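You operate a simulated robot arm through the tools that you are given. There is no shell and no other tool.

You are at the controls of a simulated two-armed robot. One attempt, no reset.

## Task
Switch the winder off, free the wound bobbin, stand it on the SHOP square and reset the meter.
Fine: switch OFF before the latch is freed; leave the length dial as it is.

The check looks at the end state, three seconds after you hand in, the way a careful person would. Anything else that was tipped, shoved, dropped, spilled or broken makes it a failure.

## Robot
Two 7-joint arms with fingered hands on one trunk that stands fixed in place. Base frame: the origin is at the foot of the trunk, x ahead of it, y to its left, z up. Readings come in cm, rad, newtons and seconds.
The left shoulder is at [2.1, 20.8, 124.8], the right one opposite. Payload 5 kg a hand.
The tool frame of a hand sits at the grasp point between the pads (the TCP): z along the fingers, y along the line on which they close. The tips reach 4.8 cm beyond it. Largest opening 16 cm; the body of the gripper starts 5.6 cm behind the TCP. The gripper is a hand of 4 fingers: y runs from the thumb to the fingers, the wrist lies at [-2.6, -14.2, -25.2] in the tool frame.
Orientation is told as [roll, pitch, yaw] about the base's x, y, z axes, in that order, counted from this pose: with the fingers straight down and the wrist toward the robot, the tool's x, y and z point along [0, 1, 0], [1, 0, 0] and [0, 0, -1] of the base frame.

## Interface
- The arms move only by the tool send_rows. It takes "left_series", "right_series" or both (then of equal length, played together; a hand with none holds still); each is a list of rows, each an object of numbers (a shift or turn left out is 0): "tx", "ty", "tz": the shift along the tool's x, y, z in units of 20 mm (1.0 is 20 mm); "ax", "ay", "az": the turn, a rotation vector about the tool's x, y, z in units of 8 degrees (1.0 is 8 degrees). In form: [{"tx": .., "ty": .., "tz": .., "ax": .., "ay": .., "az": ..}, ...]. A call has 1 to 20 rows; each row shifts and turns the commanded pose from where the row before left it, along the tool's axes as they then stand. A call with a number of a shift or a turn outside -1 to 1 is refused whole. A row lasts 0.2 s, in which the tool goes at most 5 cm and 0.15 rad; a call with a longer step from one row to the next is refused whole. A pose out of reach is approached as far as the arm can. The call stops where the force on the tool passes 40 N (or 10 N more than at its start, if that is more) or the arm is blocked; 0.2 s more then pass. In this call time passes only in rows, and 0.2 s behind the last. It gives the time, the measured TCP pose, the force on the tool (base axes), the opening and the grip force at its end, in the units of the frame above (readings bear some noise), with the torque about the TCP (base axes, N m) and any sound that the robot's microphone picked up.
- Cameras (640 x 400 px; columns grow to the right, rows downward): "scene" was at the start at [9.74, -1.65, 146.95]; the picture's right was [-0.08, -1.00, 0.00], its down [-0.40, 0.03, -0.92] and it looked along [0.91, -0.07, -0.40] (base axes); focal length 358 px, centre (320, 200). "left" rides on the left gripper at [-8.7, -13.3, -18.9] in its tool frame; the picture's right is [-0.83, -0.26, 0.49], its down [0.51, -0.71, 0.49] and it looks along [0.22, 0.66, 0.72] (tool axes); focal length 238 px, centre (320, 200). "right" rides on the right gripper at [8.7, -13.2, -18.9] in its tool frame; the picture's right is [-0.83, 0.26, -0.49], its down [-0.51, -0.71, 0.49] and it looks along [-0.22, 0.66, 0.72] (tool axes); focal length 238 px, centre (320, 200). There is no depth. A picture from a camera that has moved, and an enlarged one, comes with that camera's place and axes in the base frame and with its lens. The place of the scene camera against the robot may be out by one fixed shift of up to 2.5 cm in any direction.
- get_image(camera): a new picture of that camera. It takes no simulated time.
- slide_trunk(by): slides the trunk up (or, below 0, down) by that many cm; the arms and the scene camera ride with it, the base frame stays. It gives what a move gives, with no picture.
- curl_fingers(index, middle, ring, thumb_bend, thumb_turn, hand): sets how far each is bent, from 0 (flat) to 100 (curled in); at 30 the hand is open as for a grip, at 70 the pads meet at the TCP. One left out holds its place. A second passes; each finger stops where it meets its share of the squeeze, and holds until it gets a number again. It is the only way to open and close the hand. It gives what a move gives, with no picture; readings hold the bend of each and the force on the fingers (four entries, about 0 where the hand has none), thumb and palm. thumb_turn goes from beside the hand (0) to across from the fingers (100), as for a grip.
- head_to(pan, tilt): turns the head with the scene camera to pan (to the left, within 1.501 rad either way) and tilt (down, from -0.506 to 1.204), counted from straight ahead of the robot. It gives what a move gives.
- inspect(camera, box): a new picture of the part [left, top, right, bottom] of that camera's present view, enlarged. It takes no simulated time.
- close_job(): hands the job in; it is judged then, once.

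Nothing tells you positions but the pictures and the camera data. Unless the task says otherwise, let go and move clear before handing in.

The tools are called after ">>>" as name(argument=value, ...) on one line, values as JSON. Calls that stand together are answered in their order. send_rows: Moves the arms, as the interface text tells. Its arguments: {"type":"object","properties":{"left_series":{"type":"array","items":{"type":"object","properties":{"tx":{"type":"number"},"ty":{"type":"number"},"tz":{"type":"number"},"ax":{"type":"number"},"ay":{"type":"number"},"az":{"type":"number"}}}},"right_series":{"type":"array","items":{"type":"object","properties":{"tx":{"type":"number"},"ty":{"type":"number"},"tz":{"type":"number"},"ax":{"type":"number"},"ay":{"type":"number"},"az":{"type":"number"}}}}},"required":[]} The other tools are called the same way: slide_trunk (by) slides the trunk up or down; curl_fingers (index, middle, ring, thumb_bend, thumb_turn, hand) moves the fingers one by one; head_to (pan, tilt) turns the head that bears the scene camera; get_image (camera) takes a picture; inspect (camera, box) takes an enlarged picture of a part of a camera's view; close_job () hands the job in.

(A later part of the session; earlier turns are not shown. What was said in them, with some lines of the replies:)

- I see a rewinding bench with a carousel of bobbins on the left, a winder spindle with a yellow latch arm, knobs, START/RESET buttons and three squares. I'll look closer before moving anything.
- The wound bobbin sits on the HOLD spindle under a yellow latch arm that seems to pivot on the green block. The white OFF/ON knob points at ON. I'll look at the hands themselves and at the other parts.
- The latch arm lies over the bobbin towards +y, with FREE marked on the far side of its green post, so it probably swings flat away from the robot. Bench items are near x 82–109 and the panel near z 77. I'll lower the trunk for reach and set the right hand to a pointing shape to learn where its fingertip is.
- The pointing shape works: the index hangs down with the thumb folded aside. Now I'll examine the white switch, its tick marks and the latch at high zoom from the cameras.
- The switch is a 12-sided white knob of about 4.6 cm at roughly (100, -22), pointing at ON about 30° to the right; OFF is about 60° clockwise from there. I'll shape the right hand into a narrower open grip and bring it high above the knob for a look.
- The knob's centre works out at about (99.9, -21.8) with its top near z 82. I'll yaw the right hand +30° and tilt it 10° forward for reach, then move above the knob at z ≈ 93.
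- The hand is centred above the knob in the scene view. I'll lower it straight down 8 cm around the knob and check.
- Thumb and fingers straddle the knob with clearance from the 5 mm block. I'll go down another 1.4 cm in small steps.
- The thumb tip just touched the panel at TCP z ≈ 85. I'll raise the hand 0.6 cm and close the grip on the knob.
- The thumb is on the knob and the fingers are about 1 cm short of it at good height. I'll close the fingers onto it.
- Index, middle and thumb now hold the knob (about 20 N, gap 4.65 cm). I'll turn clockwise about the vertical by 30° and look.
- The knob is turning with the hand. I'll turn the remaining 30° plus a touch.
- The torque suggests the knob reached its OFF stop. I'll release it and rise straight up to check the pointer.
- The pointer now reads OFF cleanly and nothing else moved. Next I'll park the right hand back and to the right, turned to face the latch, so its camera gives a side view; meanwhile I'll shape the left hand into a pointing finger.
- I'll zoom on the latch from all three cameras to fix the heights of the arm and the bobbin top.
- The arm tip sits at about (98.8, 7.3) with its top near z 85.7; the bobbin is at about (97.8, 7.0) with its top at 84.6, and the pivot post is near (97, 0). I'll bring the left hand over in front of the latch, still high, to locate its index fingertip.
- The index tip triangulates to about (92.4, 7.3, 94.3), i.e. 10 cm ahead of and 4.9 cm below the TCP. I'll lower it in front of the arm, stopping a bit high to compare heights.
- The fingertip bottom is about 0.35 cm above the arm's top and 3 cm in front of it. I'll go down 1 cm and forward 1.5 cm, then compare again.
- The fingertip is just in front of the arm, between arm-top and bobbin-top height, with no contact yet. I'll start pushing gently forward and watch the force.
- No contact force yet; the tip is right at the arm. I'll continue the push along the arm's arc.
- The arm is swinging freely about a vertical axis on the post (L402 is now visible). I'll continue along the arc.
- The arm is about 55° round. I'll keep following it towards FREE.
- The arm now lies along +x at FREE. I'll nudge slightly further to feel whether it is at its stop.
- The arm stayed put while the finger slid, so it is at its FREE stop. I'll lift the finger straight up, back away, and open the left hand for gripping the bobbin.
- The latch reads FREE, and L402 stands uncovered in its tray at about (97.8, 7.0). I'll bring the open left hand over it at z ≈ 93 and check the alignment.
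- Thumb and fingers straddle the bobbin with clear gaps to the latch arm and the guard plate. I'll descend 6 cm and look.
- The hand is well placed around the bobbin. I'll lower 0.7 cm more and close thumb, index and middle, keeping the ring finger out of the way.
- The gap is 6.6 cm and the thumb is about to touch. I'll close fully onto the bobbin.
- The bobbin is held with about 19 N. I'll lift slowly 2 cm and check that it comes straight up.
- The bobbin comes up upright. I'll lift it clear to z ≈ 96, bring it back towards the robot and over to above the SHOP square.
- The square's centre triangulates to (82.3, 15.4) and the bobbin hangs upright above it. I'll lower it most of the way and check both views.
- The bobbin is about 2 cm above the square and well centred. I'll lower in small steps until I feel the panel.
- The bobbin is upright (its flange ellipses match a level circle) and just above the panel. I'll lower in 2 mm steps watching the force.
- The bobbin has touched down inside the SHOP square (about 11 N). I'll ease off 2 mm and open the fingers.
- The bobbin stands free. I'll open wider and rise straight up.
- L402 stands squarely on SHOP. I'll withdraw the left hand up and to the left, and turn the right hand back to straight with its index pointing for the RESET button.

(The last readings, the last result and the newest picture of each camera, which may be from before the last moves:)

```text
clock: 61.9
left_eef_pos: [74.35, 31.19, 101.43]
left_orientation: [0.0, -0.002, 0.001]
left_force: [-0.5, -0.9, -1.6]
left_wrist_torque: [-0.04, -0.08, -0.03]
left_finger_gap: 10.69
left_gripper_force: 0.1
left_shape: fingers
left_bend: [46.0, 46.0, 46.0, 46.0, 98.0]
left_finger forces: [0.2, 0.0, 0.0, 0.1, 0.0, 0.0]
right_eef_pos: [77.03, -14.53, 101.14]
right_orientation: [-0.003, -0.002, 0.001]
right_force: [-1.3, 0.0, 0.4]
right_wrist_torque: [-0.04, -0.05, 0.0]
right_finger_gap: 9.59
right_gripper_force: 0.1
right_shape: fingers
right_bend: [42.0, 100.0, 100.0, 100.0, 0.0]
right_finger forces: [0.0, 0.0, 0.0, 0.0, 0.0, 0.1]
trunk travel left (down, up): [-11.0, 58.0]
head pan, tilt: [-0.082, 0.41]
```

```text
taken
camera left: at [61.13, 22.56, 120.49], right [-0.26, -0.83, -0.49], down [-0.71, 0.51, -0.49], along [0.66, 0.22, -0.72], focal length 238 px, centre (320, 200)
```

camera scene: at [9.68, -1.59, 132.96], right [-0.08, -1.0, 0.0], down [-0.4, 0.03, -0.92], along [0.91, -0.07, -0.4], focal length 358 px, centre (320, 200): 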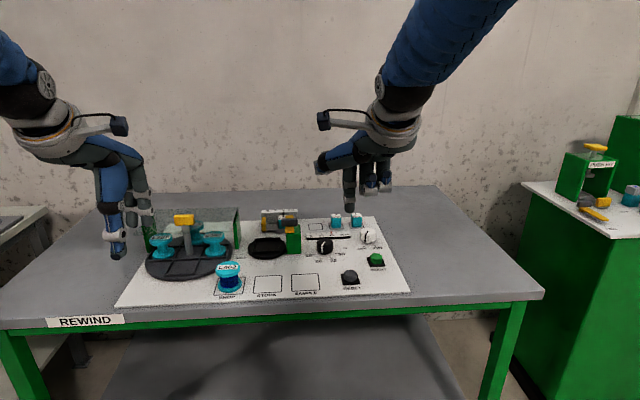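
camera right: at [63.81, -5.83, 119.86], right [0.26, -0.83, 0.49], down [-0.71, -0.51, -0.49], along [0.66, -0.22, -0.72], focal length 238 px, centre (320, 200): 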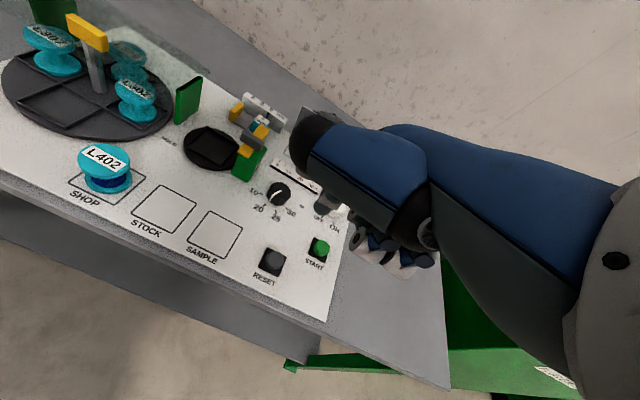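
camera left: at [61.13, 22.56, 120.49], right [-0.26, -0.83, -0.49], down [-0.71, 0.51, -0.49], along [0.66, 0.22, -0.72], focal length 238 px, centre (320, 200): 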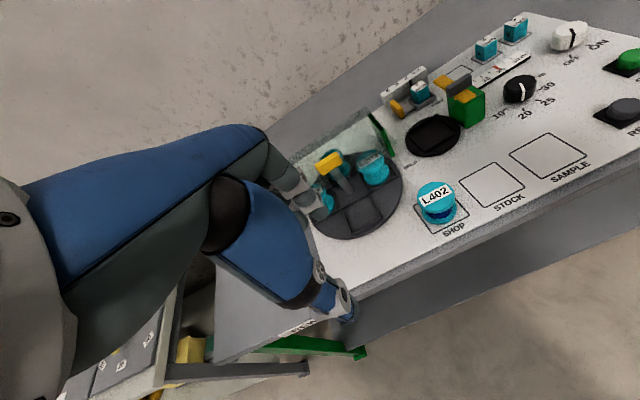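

The right index now hangs near RESET, which I place at (82.5, -14.1). I'll lower it to about 3 cm above the button and compare.

>>> send_rows(right_series=[{"ty": -0.1, "tz": 0.85}, {"ty": -0.1, "tz": 0.85}, {"ty": -0.1, "tz": 0.85}, {"ty": -0.1, "tz": 0.85}, {"ty": -0.1, "tz": 0.85}, {"ty": -0.1, "tz": 0.85}, {"ty": -0.1, "tz": 0.85}, {"tz": 0.5}])

>>> inspect(camera="scene", box=[290, 200, 420, 310])

>>> get_image(camera="right")

>>> head_to(pan=-0.082, tilt=0.41)

```text
clock: 63.7
left_eef_pos: [74.32, 31.04, 101.36]
left_orientation: [0.0, -0.001, 0.001]
left_force: [0.5, -0.9, -0.7]
left_wrist_torque: [0.04, 0.02, 0.02]
left_finger_gap: 10.69
left_gripper_force: 0.0
left_shape: fingers
left_bend: [46.0, 46.0, 46.0, 46.0, 98.0]
left_finger forces: [0.0, 0.1, 0.0, 0.0, 0.0, 0.0]
right_eef_pos: [75.75, -14.65, 88.25]
right_orientation: [0.001, 0.001, 0.001]
right_force: [0.5, 0.7, 0.7]
right_wrist_torque: [-0.02, 0.05, 0.02]
right_finger_gap: 9.58
right_gripper_force: 0.1
right_shape: fingers
right_bend: [42.0, 100.0, 100.0, 100.0, 0.0]
right_finger forces: [0.0, 0.0, 0.0, 0.0, 0.1, 0.0]
trunk travel left (down, up): [-11.0, 58.0]
head pan, tilt: [-0.082, 0.41]
```

```text
3.64 times, centred on (355, 255) of scene
camera zoom: at [9.76, -1.65, 132.95], right [-0.08, -1.0, 0.0], down [-0.4, 0.03, -0.92], along [0.91, -0.07, -0.4], focal length 1300 px, centre (193, 0)
```

zoom: 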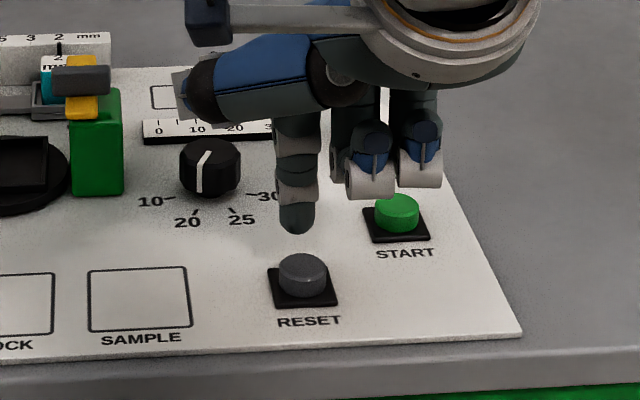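

```text
taken
camera right: at [62.48, -5.91, 106.96], right [0.26, -0.83, 0.49], down [-0.71, -0.51, -0.49], along [0.66, -0.22, -0.72], focal length 238 px, centre (320, 200)
```

right: 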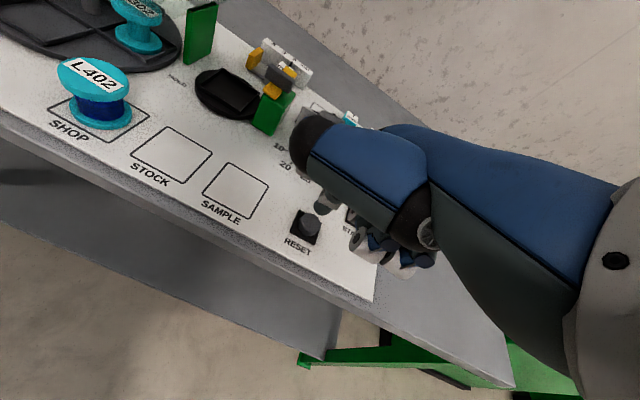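

```text
clock: 64.3
left_eef_pos: [74.39, 31.13, 101.4]
left_orientation: [0.001, -0.001, -0.001]
left_force: [-0.2, -0.2, -0.2]
left_wrist_torque: [-0.02, -0.01, 0.01]
left_finger_gap: 10.71
left_gripper_force: 0.2
left_shape: fingers
left_bend: [46.0, 46.0, 46.0, 46.0, 98.0]
left_finger forces: [0.1, 0.0, 0.1, 0.1, 0.0, 0.1]
right_eef_pos: [75.68, -14.63, 88.33]
right_orientation: [0.0, 0.0, 0.0]
right_force: [-0.3, -0.1, -0.3]
right_wrist_torque: [0.01, -0.03, 0.02]
right_finger_gap: 9.57
right_gripper_force: 0.1
right_shape: fingers
right_bend: [42.0, 100.0, 100.0, 100.0, 0.0]
right_finger forces: [0.0, 0.1, 0.0, 0.0, 0.0, 0.0]
trunk travel left (down, up): [-11.0, 58.0]
head pan, tilt: [-0.082, 0.41]
```

>>> inspect(camera="right", box=[260, 160, 390, 270])

>>> inspect(camera="left", box=[560, 40, 640, 160])

```text
3.64 times, centred on (325, 215) of right
camera zoom: at [62.46, -5.89, 107.02], right [0.26, -0.83, 0.49], down [-0.71, -0.51, -0.49], along [0.66, -0.22, -0.72], focal length 867 px, centre (302, 146)
```

zoom: 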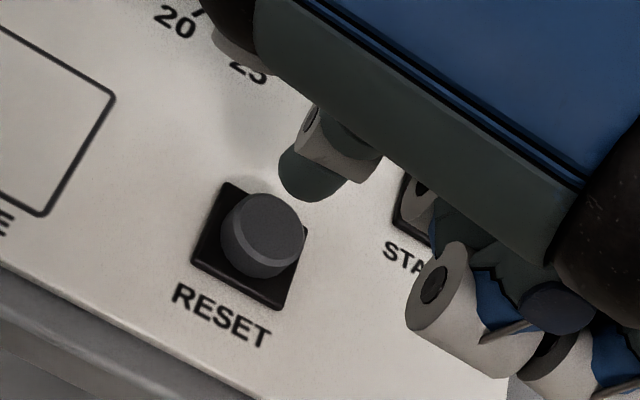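

```text
3.33 times, centred on (600, 100) of left
camera zoom: at [61.17, 22.5, 120.47], right [-0.26, -0.83, -0.49], down [-0.71, 0.51, -0.49], along [0.66, 0.22, -0.72], focal length 794 px, centre (-613, 533)
```

zoom: 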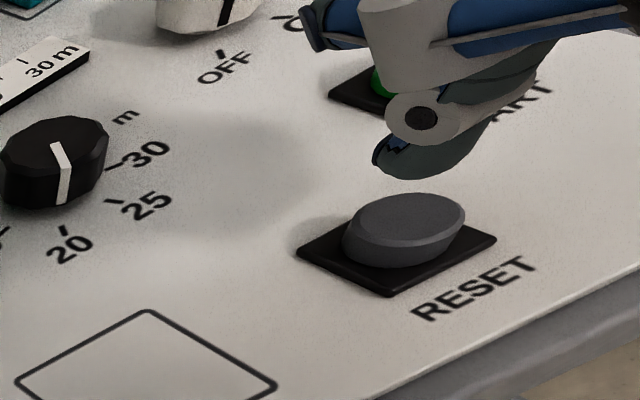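

The tip is at about (83.3, -14.1, 82.0) and the RESET top at (82.1, -13.8, 80.6). I'll shift back 1.2 cm and come down onto the button slowly.

>>> send_rows(right_series=[{"ty": -0.6, "tx": 0.05}, {"tz": 0.25}, {"tz": 0.2}, {"tz": 0.15}])

>>> inspect(camera="scene", box=[310, 220, 400, 300])

>>> inspect(camera="right", box=[260, 160, 390, 270])

>>> inspect(camera="left", box=[560, 40, 640, 160])

```text
clock: 65.3
left_eef_pos: [74.47, 31.11, 101.41]
left_orientation: [0.001, 0.0, 0.001]
left_force: [0.6, -0.5, -0.6]
left_wrist_torque: [0.01, 0.04, 0.02]
left_finger_gap: 10.7
left_gripper_force: 0.1
left_shape: fingers
left_bend: [46.0, 46.0, 46.0, 46.0, 98.0]
left_finger forces: [0.0, 0.0, 0.0, 0.0, 0.0, 0.0]
right_eef_pos: [74.37, -14.5, 87.0]
right_orientation: [0.0, 0.0, 0.001]
right_force: [-0.1, -0.2, -0.9]
right_wrist_torque: [0.0, 0.04, 0.04]
right_finger_gap: 9.58
right_gripper_force: 0.1
right_shape: fingers
right_bend: [42.0, 100.0, 100.0, 100.0, 0.0]
right_finger forces: [0.0, 0.0, 0.0, 0.0, 0.0, 0.0]
trunk travel left (down, up): [-11.0, 58.0]
head pan, tilt: [-0.082, 0.41]
```

```text
5.00 times, centred on (355, 260) of scene
camera zoom: at [9.77, -1.65, 132.95], right [-0.08, -1.0, 0.0], down [-0.4, 0.03, -0.92], along [0.91, -0.08, -0.4], focal length 1788 px, centre (145, -100)
```

zoom: 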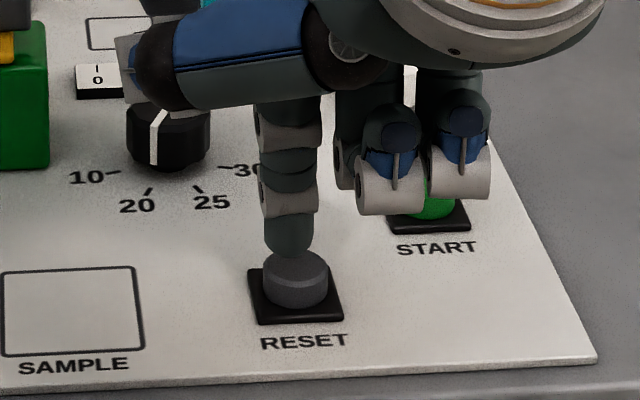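

```text
3.64 times, centred on (325, 215) of right
camera zoom: at [61.29, -5.8, 105.75], right [0.26, -0.83, 0.49], down [-0.71, -0.51, -0.49], along [0.66, -0.22, -0.72], focal length 867 px, centre (302, 146)
```

zoom: 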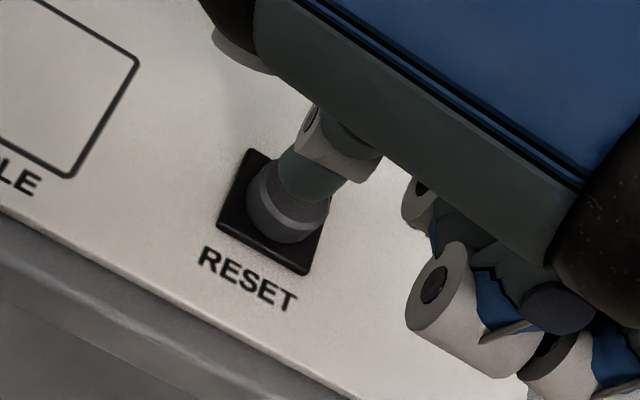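

```text
3.33 times, centred on (600, 100) of left
camera zoom: at [61.21, 22.49, 120.45], right [-0.26, -0.83, -0.49], down [-0.71, 0.51, -0.49], along [0.66, 0.22, -0.72], focal length 794 px, centre (-613, 533)
```

zoom: 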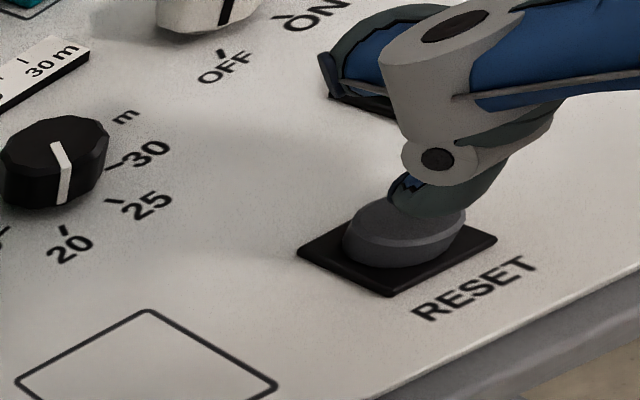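

The tip is over the far half of the button with no contact yet. I'll move 0.6 cm back and press down in small steps.

>>> send_rows(right_series=[{"ty": -0.3}, {"tz": 0.15}, {"tz": 0.15}, {"tz": 0.1}])

>>> inspect(camera="scene", box=[310, 220, 400, 300])

>>> inspect(camera="left", box=[560, 40, 640, 160])

```text
clock: 66.3
left_eef_pos: [74.35, 30.98, 101.33]
left_orientation: [0.0, 0.002, 0.001]
left_force: [-0.3, 0.0, 0.7]
left_wrist_torque: [0.04, 0.0, 0.01]
left_finger_gap: 10.67
left_gripper_force: 0.1
left_shape: fingers
left_bend: [46.0, 46.0, 46.0, 46.0, 98.0]
left_finger forces: [0.1, 0.0, 0.0, 0.0, 0.0, 0.0]
right_eef_pos: [73.88, -14.63, 86.23]
right_orientation: [-0.001, 0.001, 0.002]
right_force: [-0.3, 0.2, 0.5]
right_wrist_torque: [-0.02, 0.03, -0.02]
right_finger_gap: 9.58
right_gripper_force: 0.0
right_shape: fingers
right_bend: [42.0, 100.0, 100.0, 100.0, 0.0]
right_finger forces: [0.0, 0.0, 0.1, 0.0, 0.0, 0.0]
trunk travel left (down, up): [-11.0, 58.0]
head pan, tilt: [-0.082, 0.41]
```

```text
5.00 times, centred on (355, 260) of scene
camera zoom: at [9.75, -1.65, 132.95], right [-0.08, -1.0, 0.0], down [-0.4, 0.03, -0.92], along [0.91, -0.08, -0.4], focal length 1788 px, centre (145, -100)
```

zoom: 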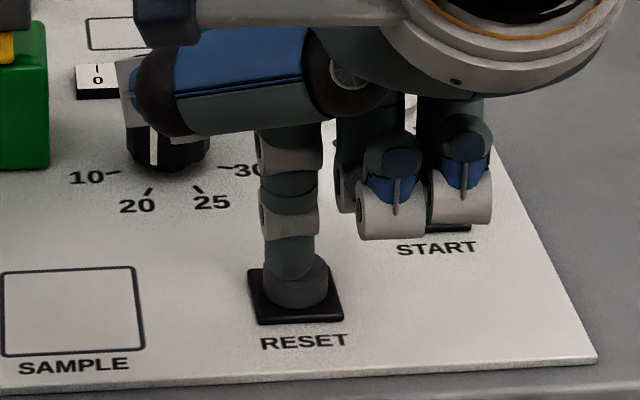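

```text
3.33 times, centred on (600, 100) of left
camera zoom: at [61.19, 22.5, 120.46], right [-0.26, -0.83, -0.49], down [-0.71, 0.51, -0.49], along [0.66, 0.22, -0.72], focal length 794 px, centre (-613, 533)
```

zoom: 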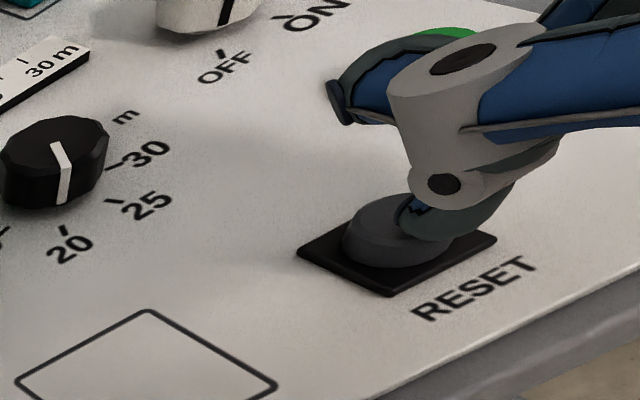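

>>> send_rows(right_series=[{"ty": 0.3, "tz": -0.05}])

>>> inspect(camera="right", box=[270, 170, 370, 260])

>>> inspect(camera="left", box=[590, 80, 640, 140])

>>> inspect(camera="scene", box=[320, 245, 380, 295])

```text
clock: 66.7
left_eef_pos: [74.37, 31.04, 101.37]
left_orientation: [-0.002, 0.0, -0.001]
left_force: [-0.7, 0.1, -0.3]
left_wrist_torque: [0.01, 0.01, -0.02]
left_finger_gap: 10.7
left_gripper_force: 0.1
left_shape: fingers
left_bend: [46.0, 46.0, 46.0, 46.0, 98.0]
left_finger forces: [0.0, 0.0, 0.0, 0.1, 0.0, 0.1]
right_eef_pos: [74.49, -14.49, 86.35]
right_orientation: [0.0, 0.0, -0.002]
right_force: [0.0, -0.2, -0.6]
right_wrist_torque: [0.0, 0.01, 0.0]
right_finger_gap: 9.58
right_gripper_force: 0.0
right_shape: fingers
right_bend: [42.0, 100.0, 100.0, 100.0, 0.0]
right_finger forces: [0.1, 0.0, 0.0, 0.0, 0.0, 0.1]
trunk travel left (down, up): [-11.0, 58.0]
head pan, tilt: [-0.082, 0.41]
```

```text
4.44 times, centred on (320, 215) of right
camera zoom: at [61.3, -5.77, 105.07], right [0.26, -0.83, 0.49], down [-0.71, -0.51, -0.49], along [0.66, -0.22, -0.72], focal length 1059 px, centre (320, 133)
```

zoom: 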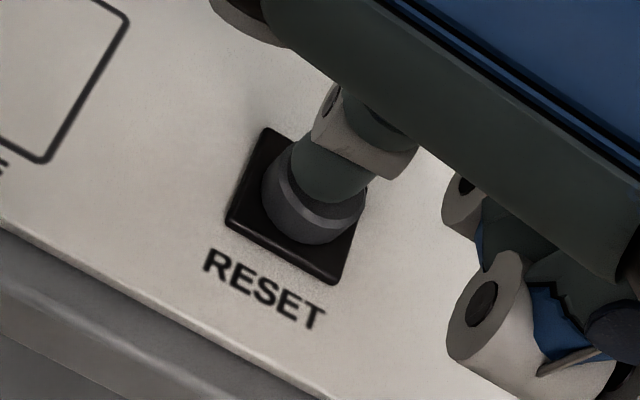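

```text
6.67 times, centred on (615, 110) of left
camera zoom: at [61.21, 22.49, 120.45], right [-0.26, -0.83, -0.49], down [-0.71, 0.51, -0.49], along [0.66, 0.22, -0.72], focal length 1589 px, centre (-1647, 800)
```

zoom: 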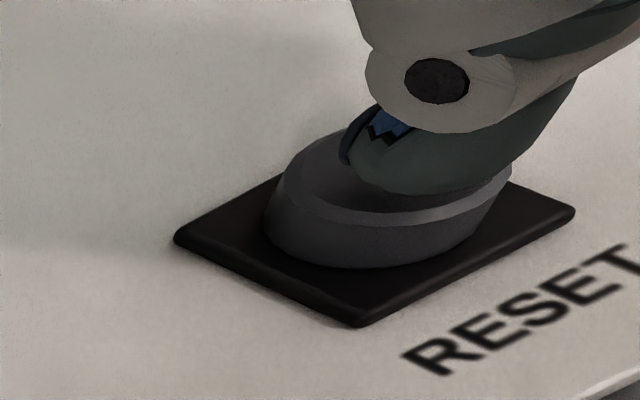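

```text
8.00 times, centred on (350, 270) of scene
camera zoom: at [9.76, -1.65, 132.95], right [-0.08, -1.0, 0.0], down [-0.4, 0.03, -0.92], along [0.91, -0.08, -0.4], focal length 2861 px, centre (80, -360)
```

zoom: 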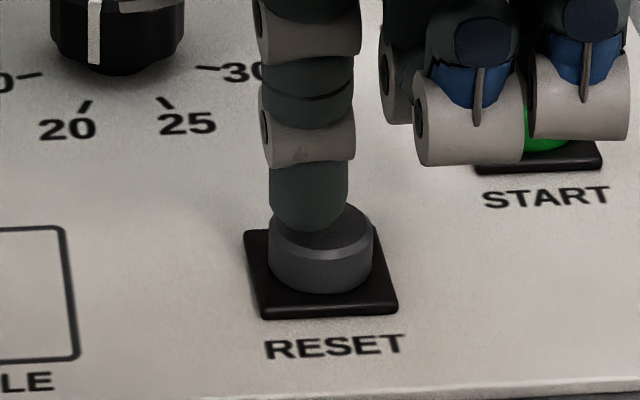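

The fingertip is squarely over RESET. I'll press down now.

>>> send_rows(right_series=[{"tz": 0.15, "tx": -0.1}, {"tz": 0.1}, {"tz": 0.1}])

>>> inspect(camera="left", box=[590, 80, 640, 140])

>>> inspect(camera="scene", box=[290, 225, 390, 295])

```text
clock: 67.5
left_eef_pos: [74.34, 31.25, 101.51]
left_orientation: [0.0, -0.001, 0.0]
left_force: [-0.8, 0.1, 0.7]
left_wrist_torque: [0.0, 0.02, 0.0]
left_finger_gap: 10.66
left_gripper_force: 0.1
left_shape: fingers
left_bend: [46.0, 46.0, 46.0, 46.0, 98.0]
left_finger forces: [0.0, 0.1, 0.0, 0.0, 0.0, 0.0]
right_eef_pos: [74.33, -14.75, 85.72]
right_orientation: [-0.001, 0.0, 0.001]
right_force: [0.5, 1.5, 0.1]
right_wrist_torque: [0.02, -0.04, 0.05]
right_finger_gap: 9.6
right_gripper_force: 0.8
right_shape: fingers
right_bend: [42.0, 100.0, 100.0, 100.0, 0.0]
right_finger forces: [0.8, 0.0, 0.1, 0.0, 0.0, 0.1]
trunk travel left (down, up): [-11.0, 58.0]
head pan, tilt: [-0.082, 0.41]
```

```text
6.67 times, centred on (615, 110) of left
camera zoom: at [61.18, 22.49, 120.47], right [-0.26, -0.83, -0.49], down [-0.71, 0.51, -0.49], along [0.66, 0.22, -0.72], focal length 1589 px, centre (-1647, 800)
```

zoom: 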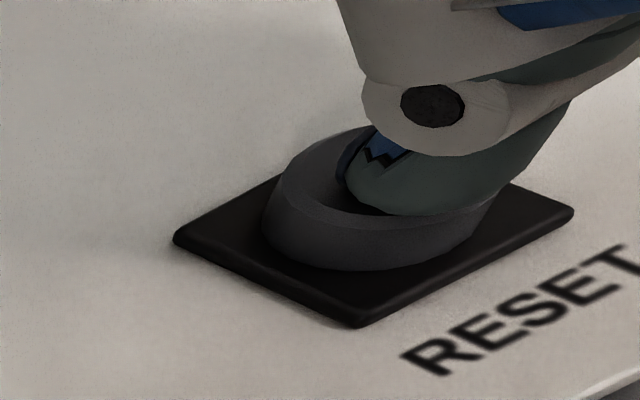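

```text
5.71 times, centred on (340, 260) of scene
camera zoom: at [9.74, -1.65, 132.95], right [-0.08, -1.0, 0.0], down [-0.4, 0.03, -0.92], along [0.91, -0.08, -0.4], focal length 2044 px, centre (206, -143)
```

zoom: 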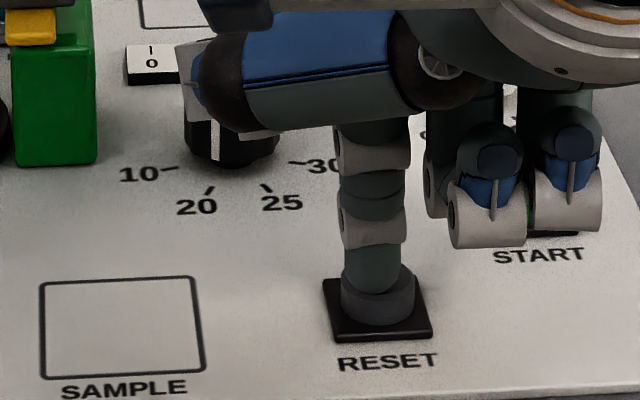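

>>> send_rows(right_series=[{"tz": 0.1}, {"tz": 0.1}, {"tz": 0.1}])

>>> inspect(camera="left", box=[590, 80, 640, 140])

>>> inspect(camera="left", box=[370, 0, 620, 150])

```text
clock: 68.3
left_eef_pos: [74.43, 31.08, 101.51]
left_orientation: [0.0, 0.0, 0.002]
left_force: [0.1, 0.8, 0.3]
left_wrist_torque: [0.03, 0.03, -0.03]
left_finger_gap: 10.7
left_gripper_force: 0.1
left_shape: fingers
left_bend: [46.0, 46.0, 46.0, 46.0, 98.0]
left_finger forces: [0.0, 0.0, 0.1, 0.0, 0.1, 0.0]
right_eef_pos: [74.42, -14.71, 85.22]
right_orientation: [0.0, 0.0, 0.002]
right_force: [-1.6, 0.9, 3.9]
right_wrist_torque: [0.08, -0.19, 0.03]
right_finger_gap: 9.58
right_gripper_force: 1.5
right_shape: fingers
right_bend: [42.0, 100.0, 100.0, 100.0, 0.0]
right_finger forces: [3.2, 0.0, 0.1, 0.0, 0.0, 0.0]
trunk travel left (down, up): [-11.0, 58.0]
head pan, tilt: [-0.082, 0.41]
heard: click
```

```text
6.67 times, centred on (615, 110) of left
camera zoom: at [61.16, 22.5, 120.48], right [-0.26, -0.83, -0.49], down [-0.71, 0.51, -0.49], along [0.66, 0.22, -0.72], focal length 1589 px, centre (-1647, 800)
```

zoom: 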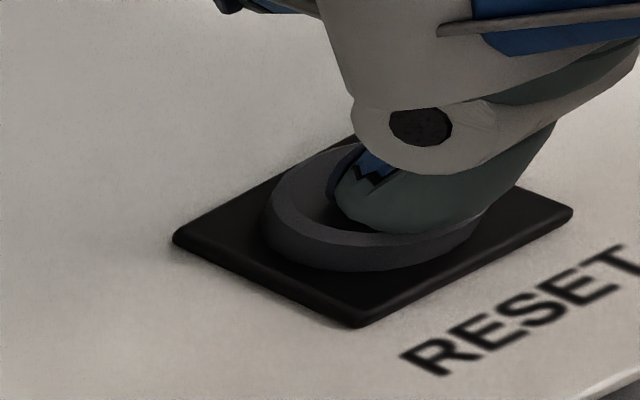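

```text
2.56 times, centred on (495, 75) of left
camera zoom: at [61.16, 22.5, 120.48], right [-0.26, -0.83, -0.49], down [-0.71, 0.51, -0.49], along [0.66, 0.22, -0.72], focal length 610 px, centre (-128, 520)
```

zoom: 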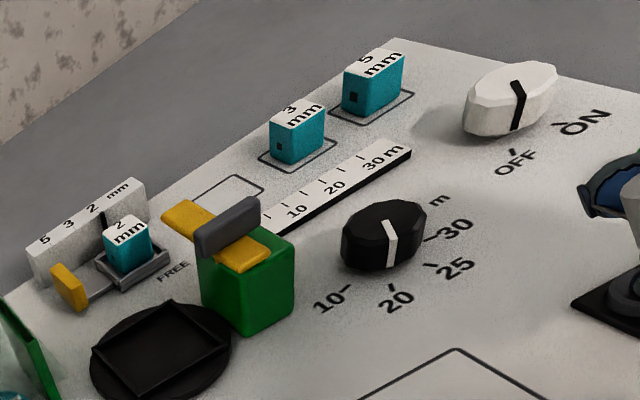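

A click was heard and the red mark has left 20 on the meter. I'll lift the finger straight off and move the right hand clear, then check everything.

>>> send_rows(right_series=[{"tz": -0.3}, {"tz": -0.8}, {"tz": -0.8}, {"tz": -0.8}, {"tz": -0.8}, {"tz": -0.8}, {"tz": -0.8}, {"tz": -0.8}, {"tz": -0.8}, {"tx": -0.8}, {"tx": -0.8}, {"tx": -0.8}, {"tx": -0.8}, {"tx": -0.8}, {"tx": -0.8}, {"tx": -0.8}, {"tx": -0.8}])

>>> get_image(camera="scene")

>>> inspect(camera="scene", box=[110, 195, 270, 310])

>>> inspect(camera="scene", box=[245, 195, 405, 310])

>>> get_image(camera="right")

```text
clock: 71.9
left_eef_pos: [74.48, 30.99, 101.46]
left_orientation: [0.0, 0.0, -0.001]
left_force: [0.7, -0.4, 0.2]
left_wrist_torque: [0.05, 0.01, -0.04]
left_finger_gap: 10.69
left_gripper_force: 0.1
left_shape: fingers
left_bend: [46.0, 46.0, 46.0, 46.0, 98.0]
left_finger forces: [0.0, 0.1, 0.0, 0.0, 0.0, 0.0]
right_eef_pos: [74.49, -27.62, 98.38]
right_orientation: [-0.002, 0.0, 0.0]
right_force: [-0.4, -0.6, -0.2]
right_wrist_torque: [0.06, 0.04, 0.02]
right_finger_gap: 9.59
right_gripper_force: 0.1
right_shape: fingers
right_bend: [42.0, 100.0, 100.0, 100.0, 0.0]
right_finger forces: [0.0, 0.0, 0.1, 0.1, 0.1, 0.0]
trunk travel left (down, up): [-11.0, 58.0]
head pan, tilt: [-0.082, 0.41]
```

```text
taken
camera scene: at [9.73, -1.72, 132.95], right [-0.08, -1.0, 0.0], down [-0.4, 0.03, -0.92], along [0.91, -0.07, -0.4], focal length 358 px, centre (320, 200)
```

scene: 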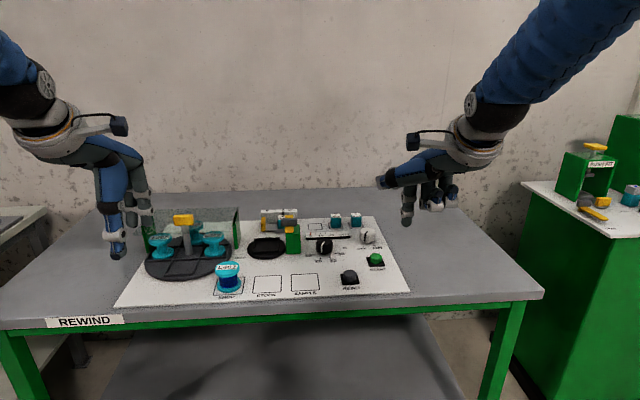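

```text
3.48 times, centred on (190, 252) of scene
camera zoom: at [9.73, -1.72, 132.95], right [-0.08, -1.0, 0.0], down [-0.4, 0.03, -0.92], along [0.91, -0.07, -0.4], focal length 1244 px, centre (772, 17)
```

zoom: 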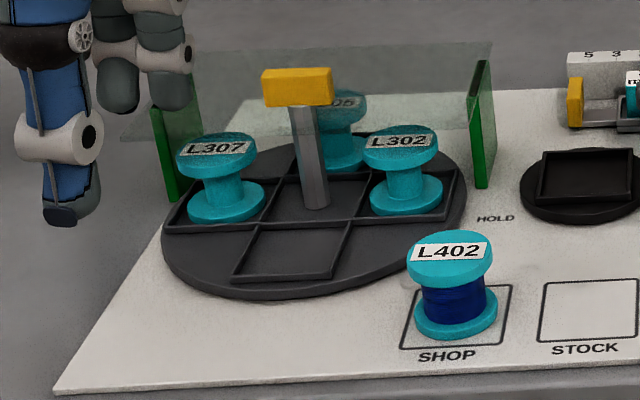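

```text
3.48 times, centred on (325, 252) of scene
camera zoom: at [9.73, -1.72, 132.95], right [-0.08, -1.0, 0.0], down [-0.4, 0.03, -0.92], along [0.91, -0.07, -0.4], focal length 1244 px, centre (303, 17)
```

zoom: 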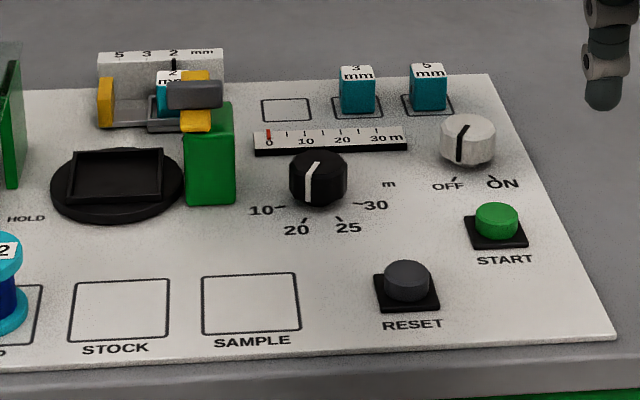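

```text
taken
camera right: at [61.25, -18.78, 117.12], right [0.26, -0.83, 0.49], down [-0.71, -0.51, -0.49], along [0.66, -0.22, -0.72], focal length 238 px, centre (320, 200)
```

right: 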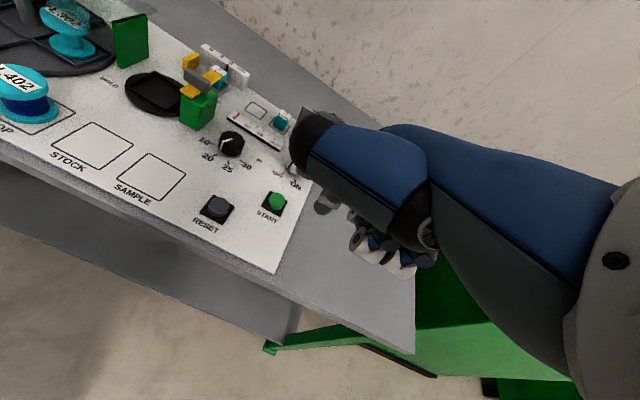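

Everything checks out. The switch reads OFF, the latch is at FREE, L402 stands inside SHOP, the meter mark is at 0, the length dial is unchanged, the other items haven't moved, and both hands are clear, so I'm handing in.

>>> close_job()

```text
The job is handed in.
```

I've handed the job in. The last pictures before that showed everything in place:

- **Switch:** I turned it to OFF before touching the latch.
- **Latch:** I swung the arm round to its stop at FREE.
- **Bobbin:** the wound bobbin, L402, stands upright inside the SHOP square.
- **Meter:** I pressed RESET, heard a click, and the red mark now sits at 0.
- **Everything else:** the length dial looks unchanged, I saw nothing tipped or shifted, and both hands are clear of the bench.
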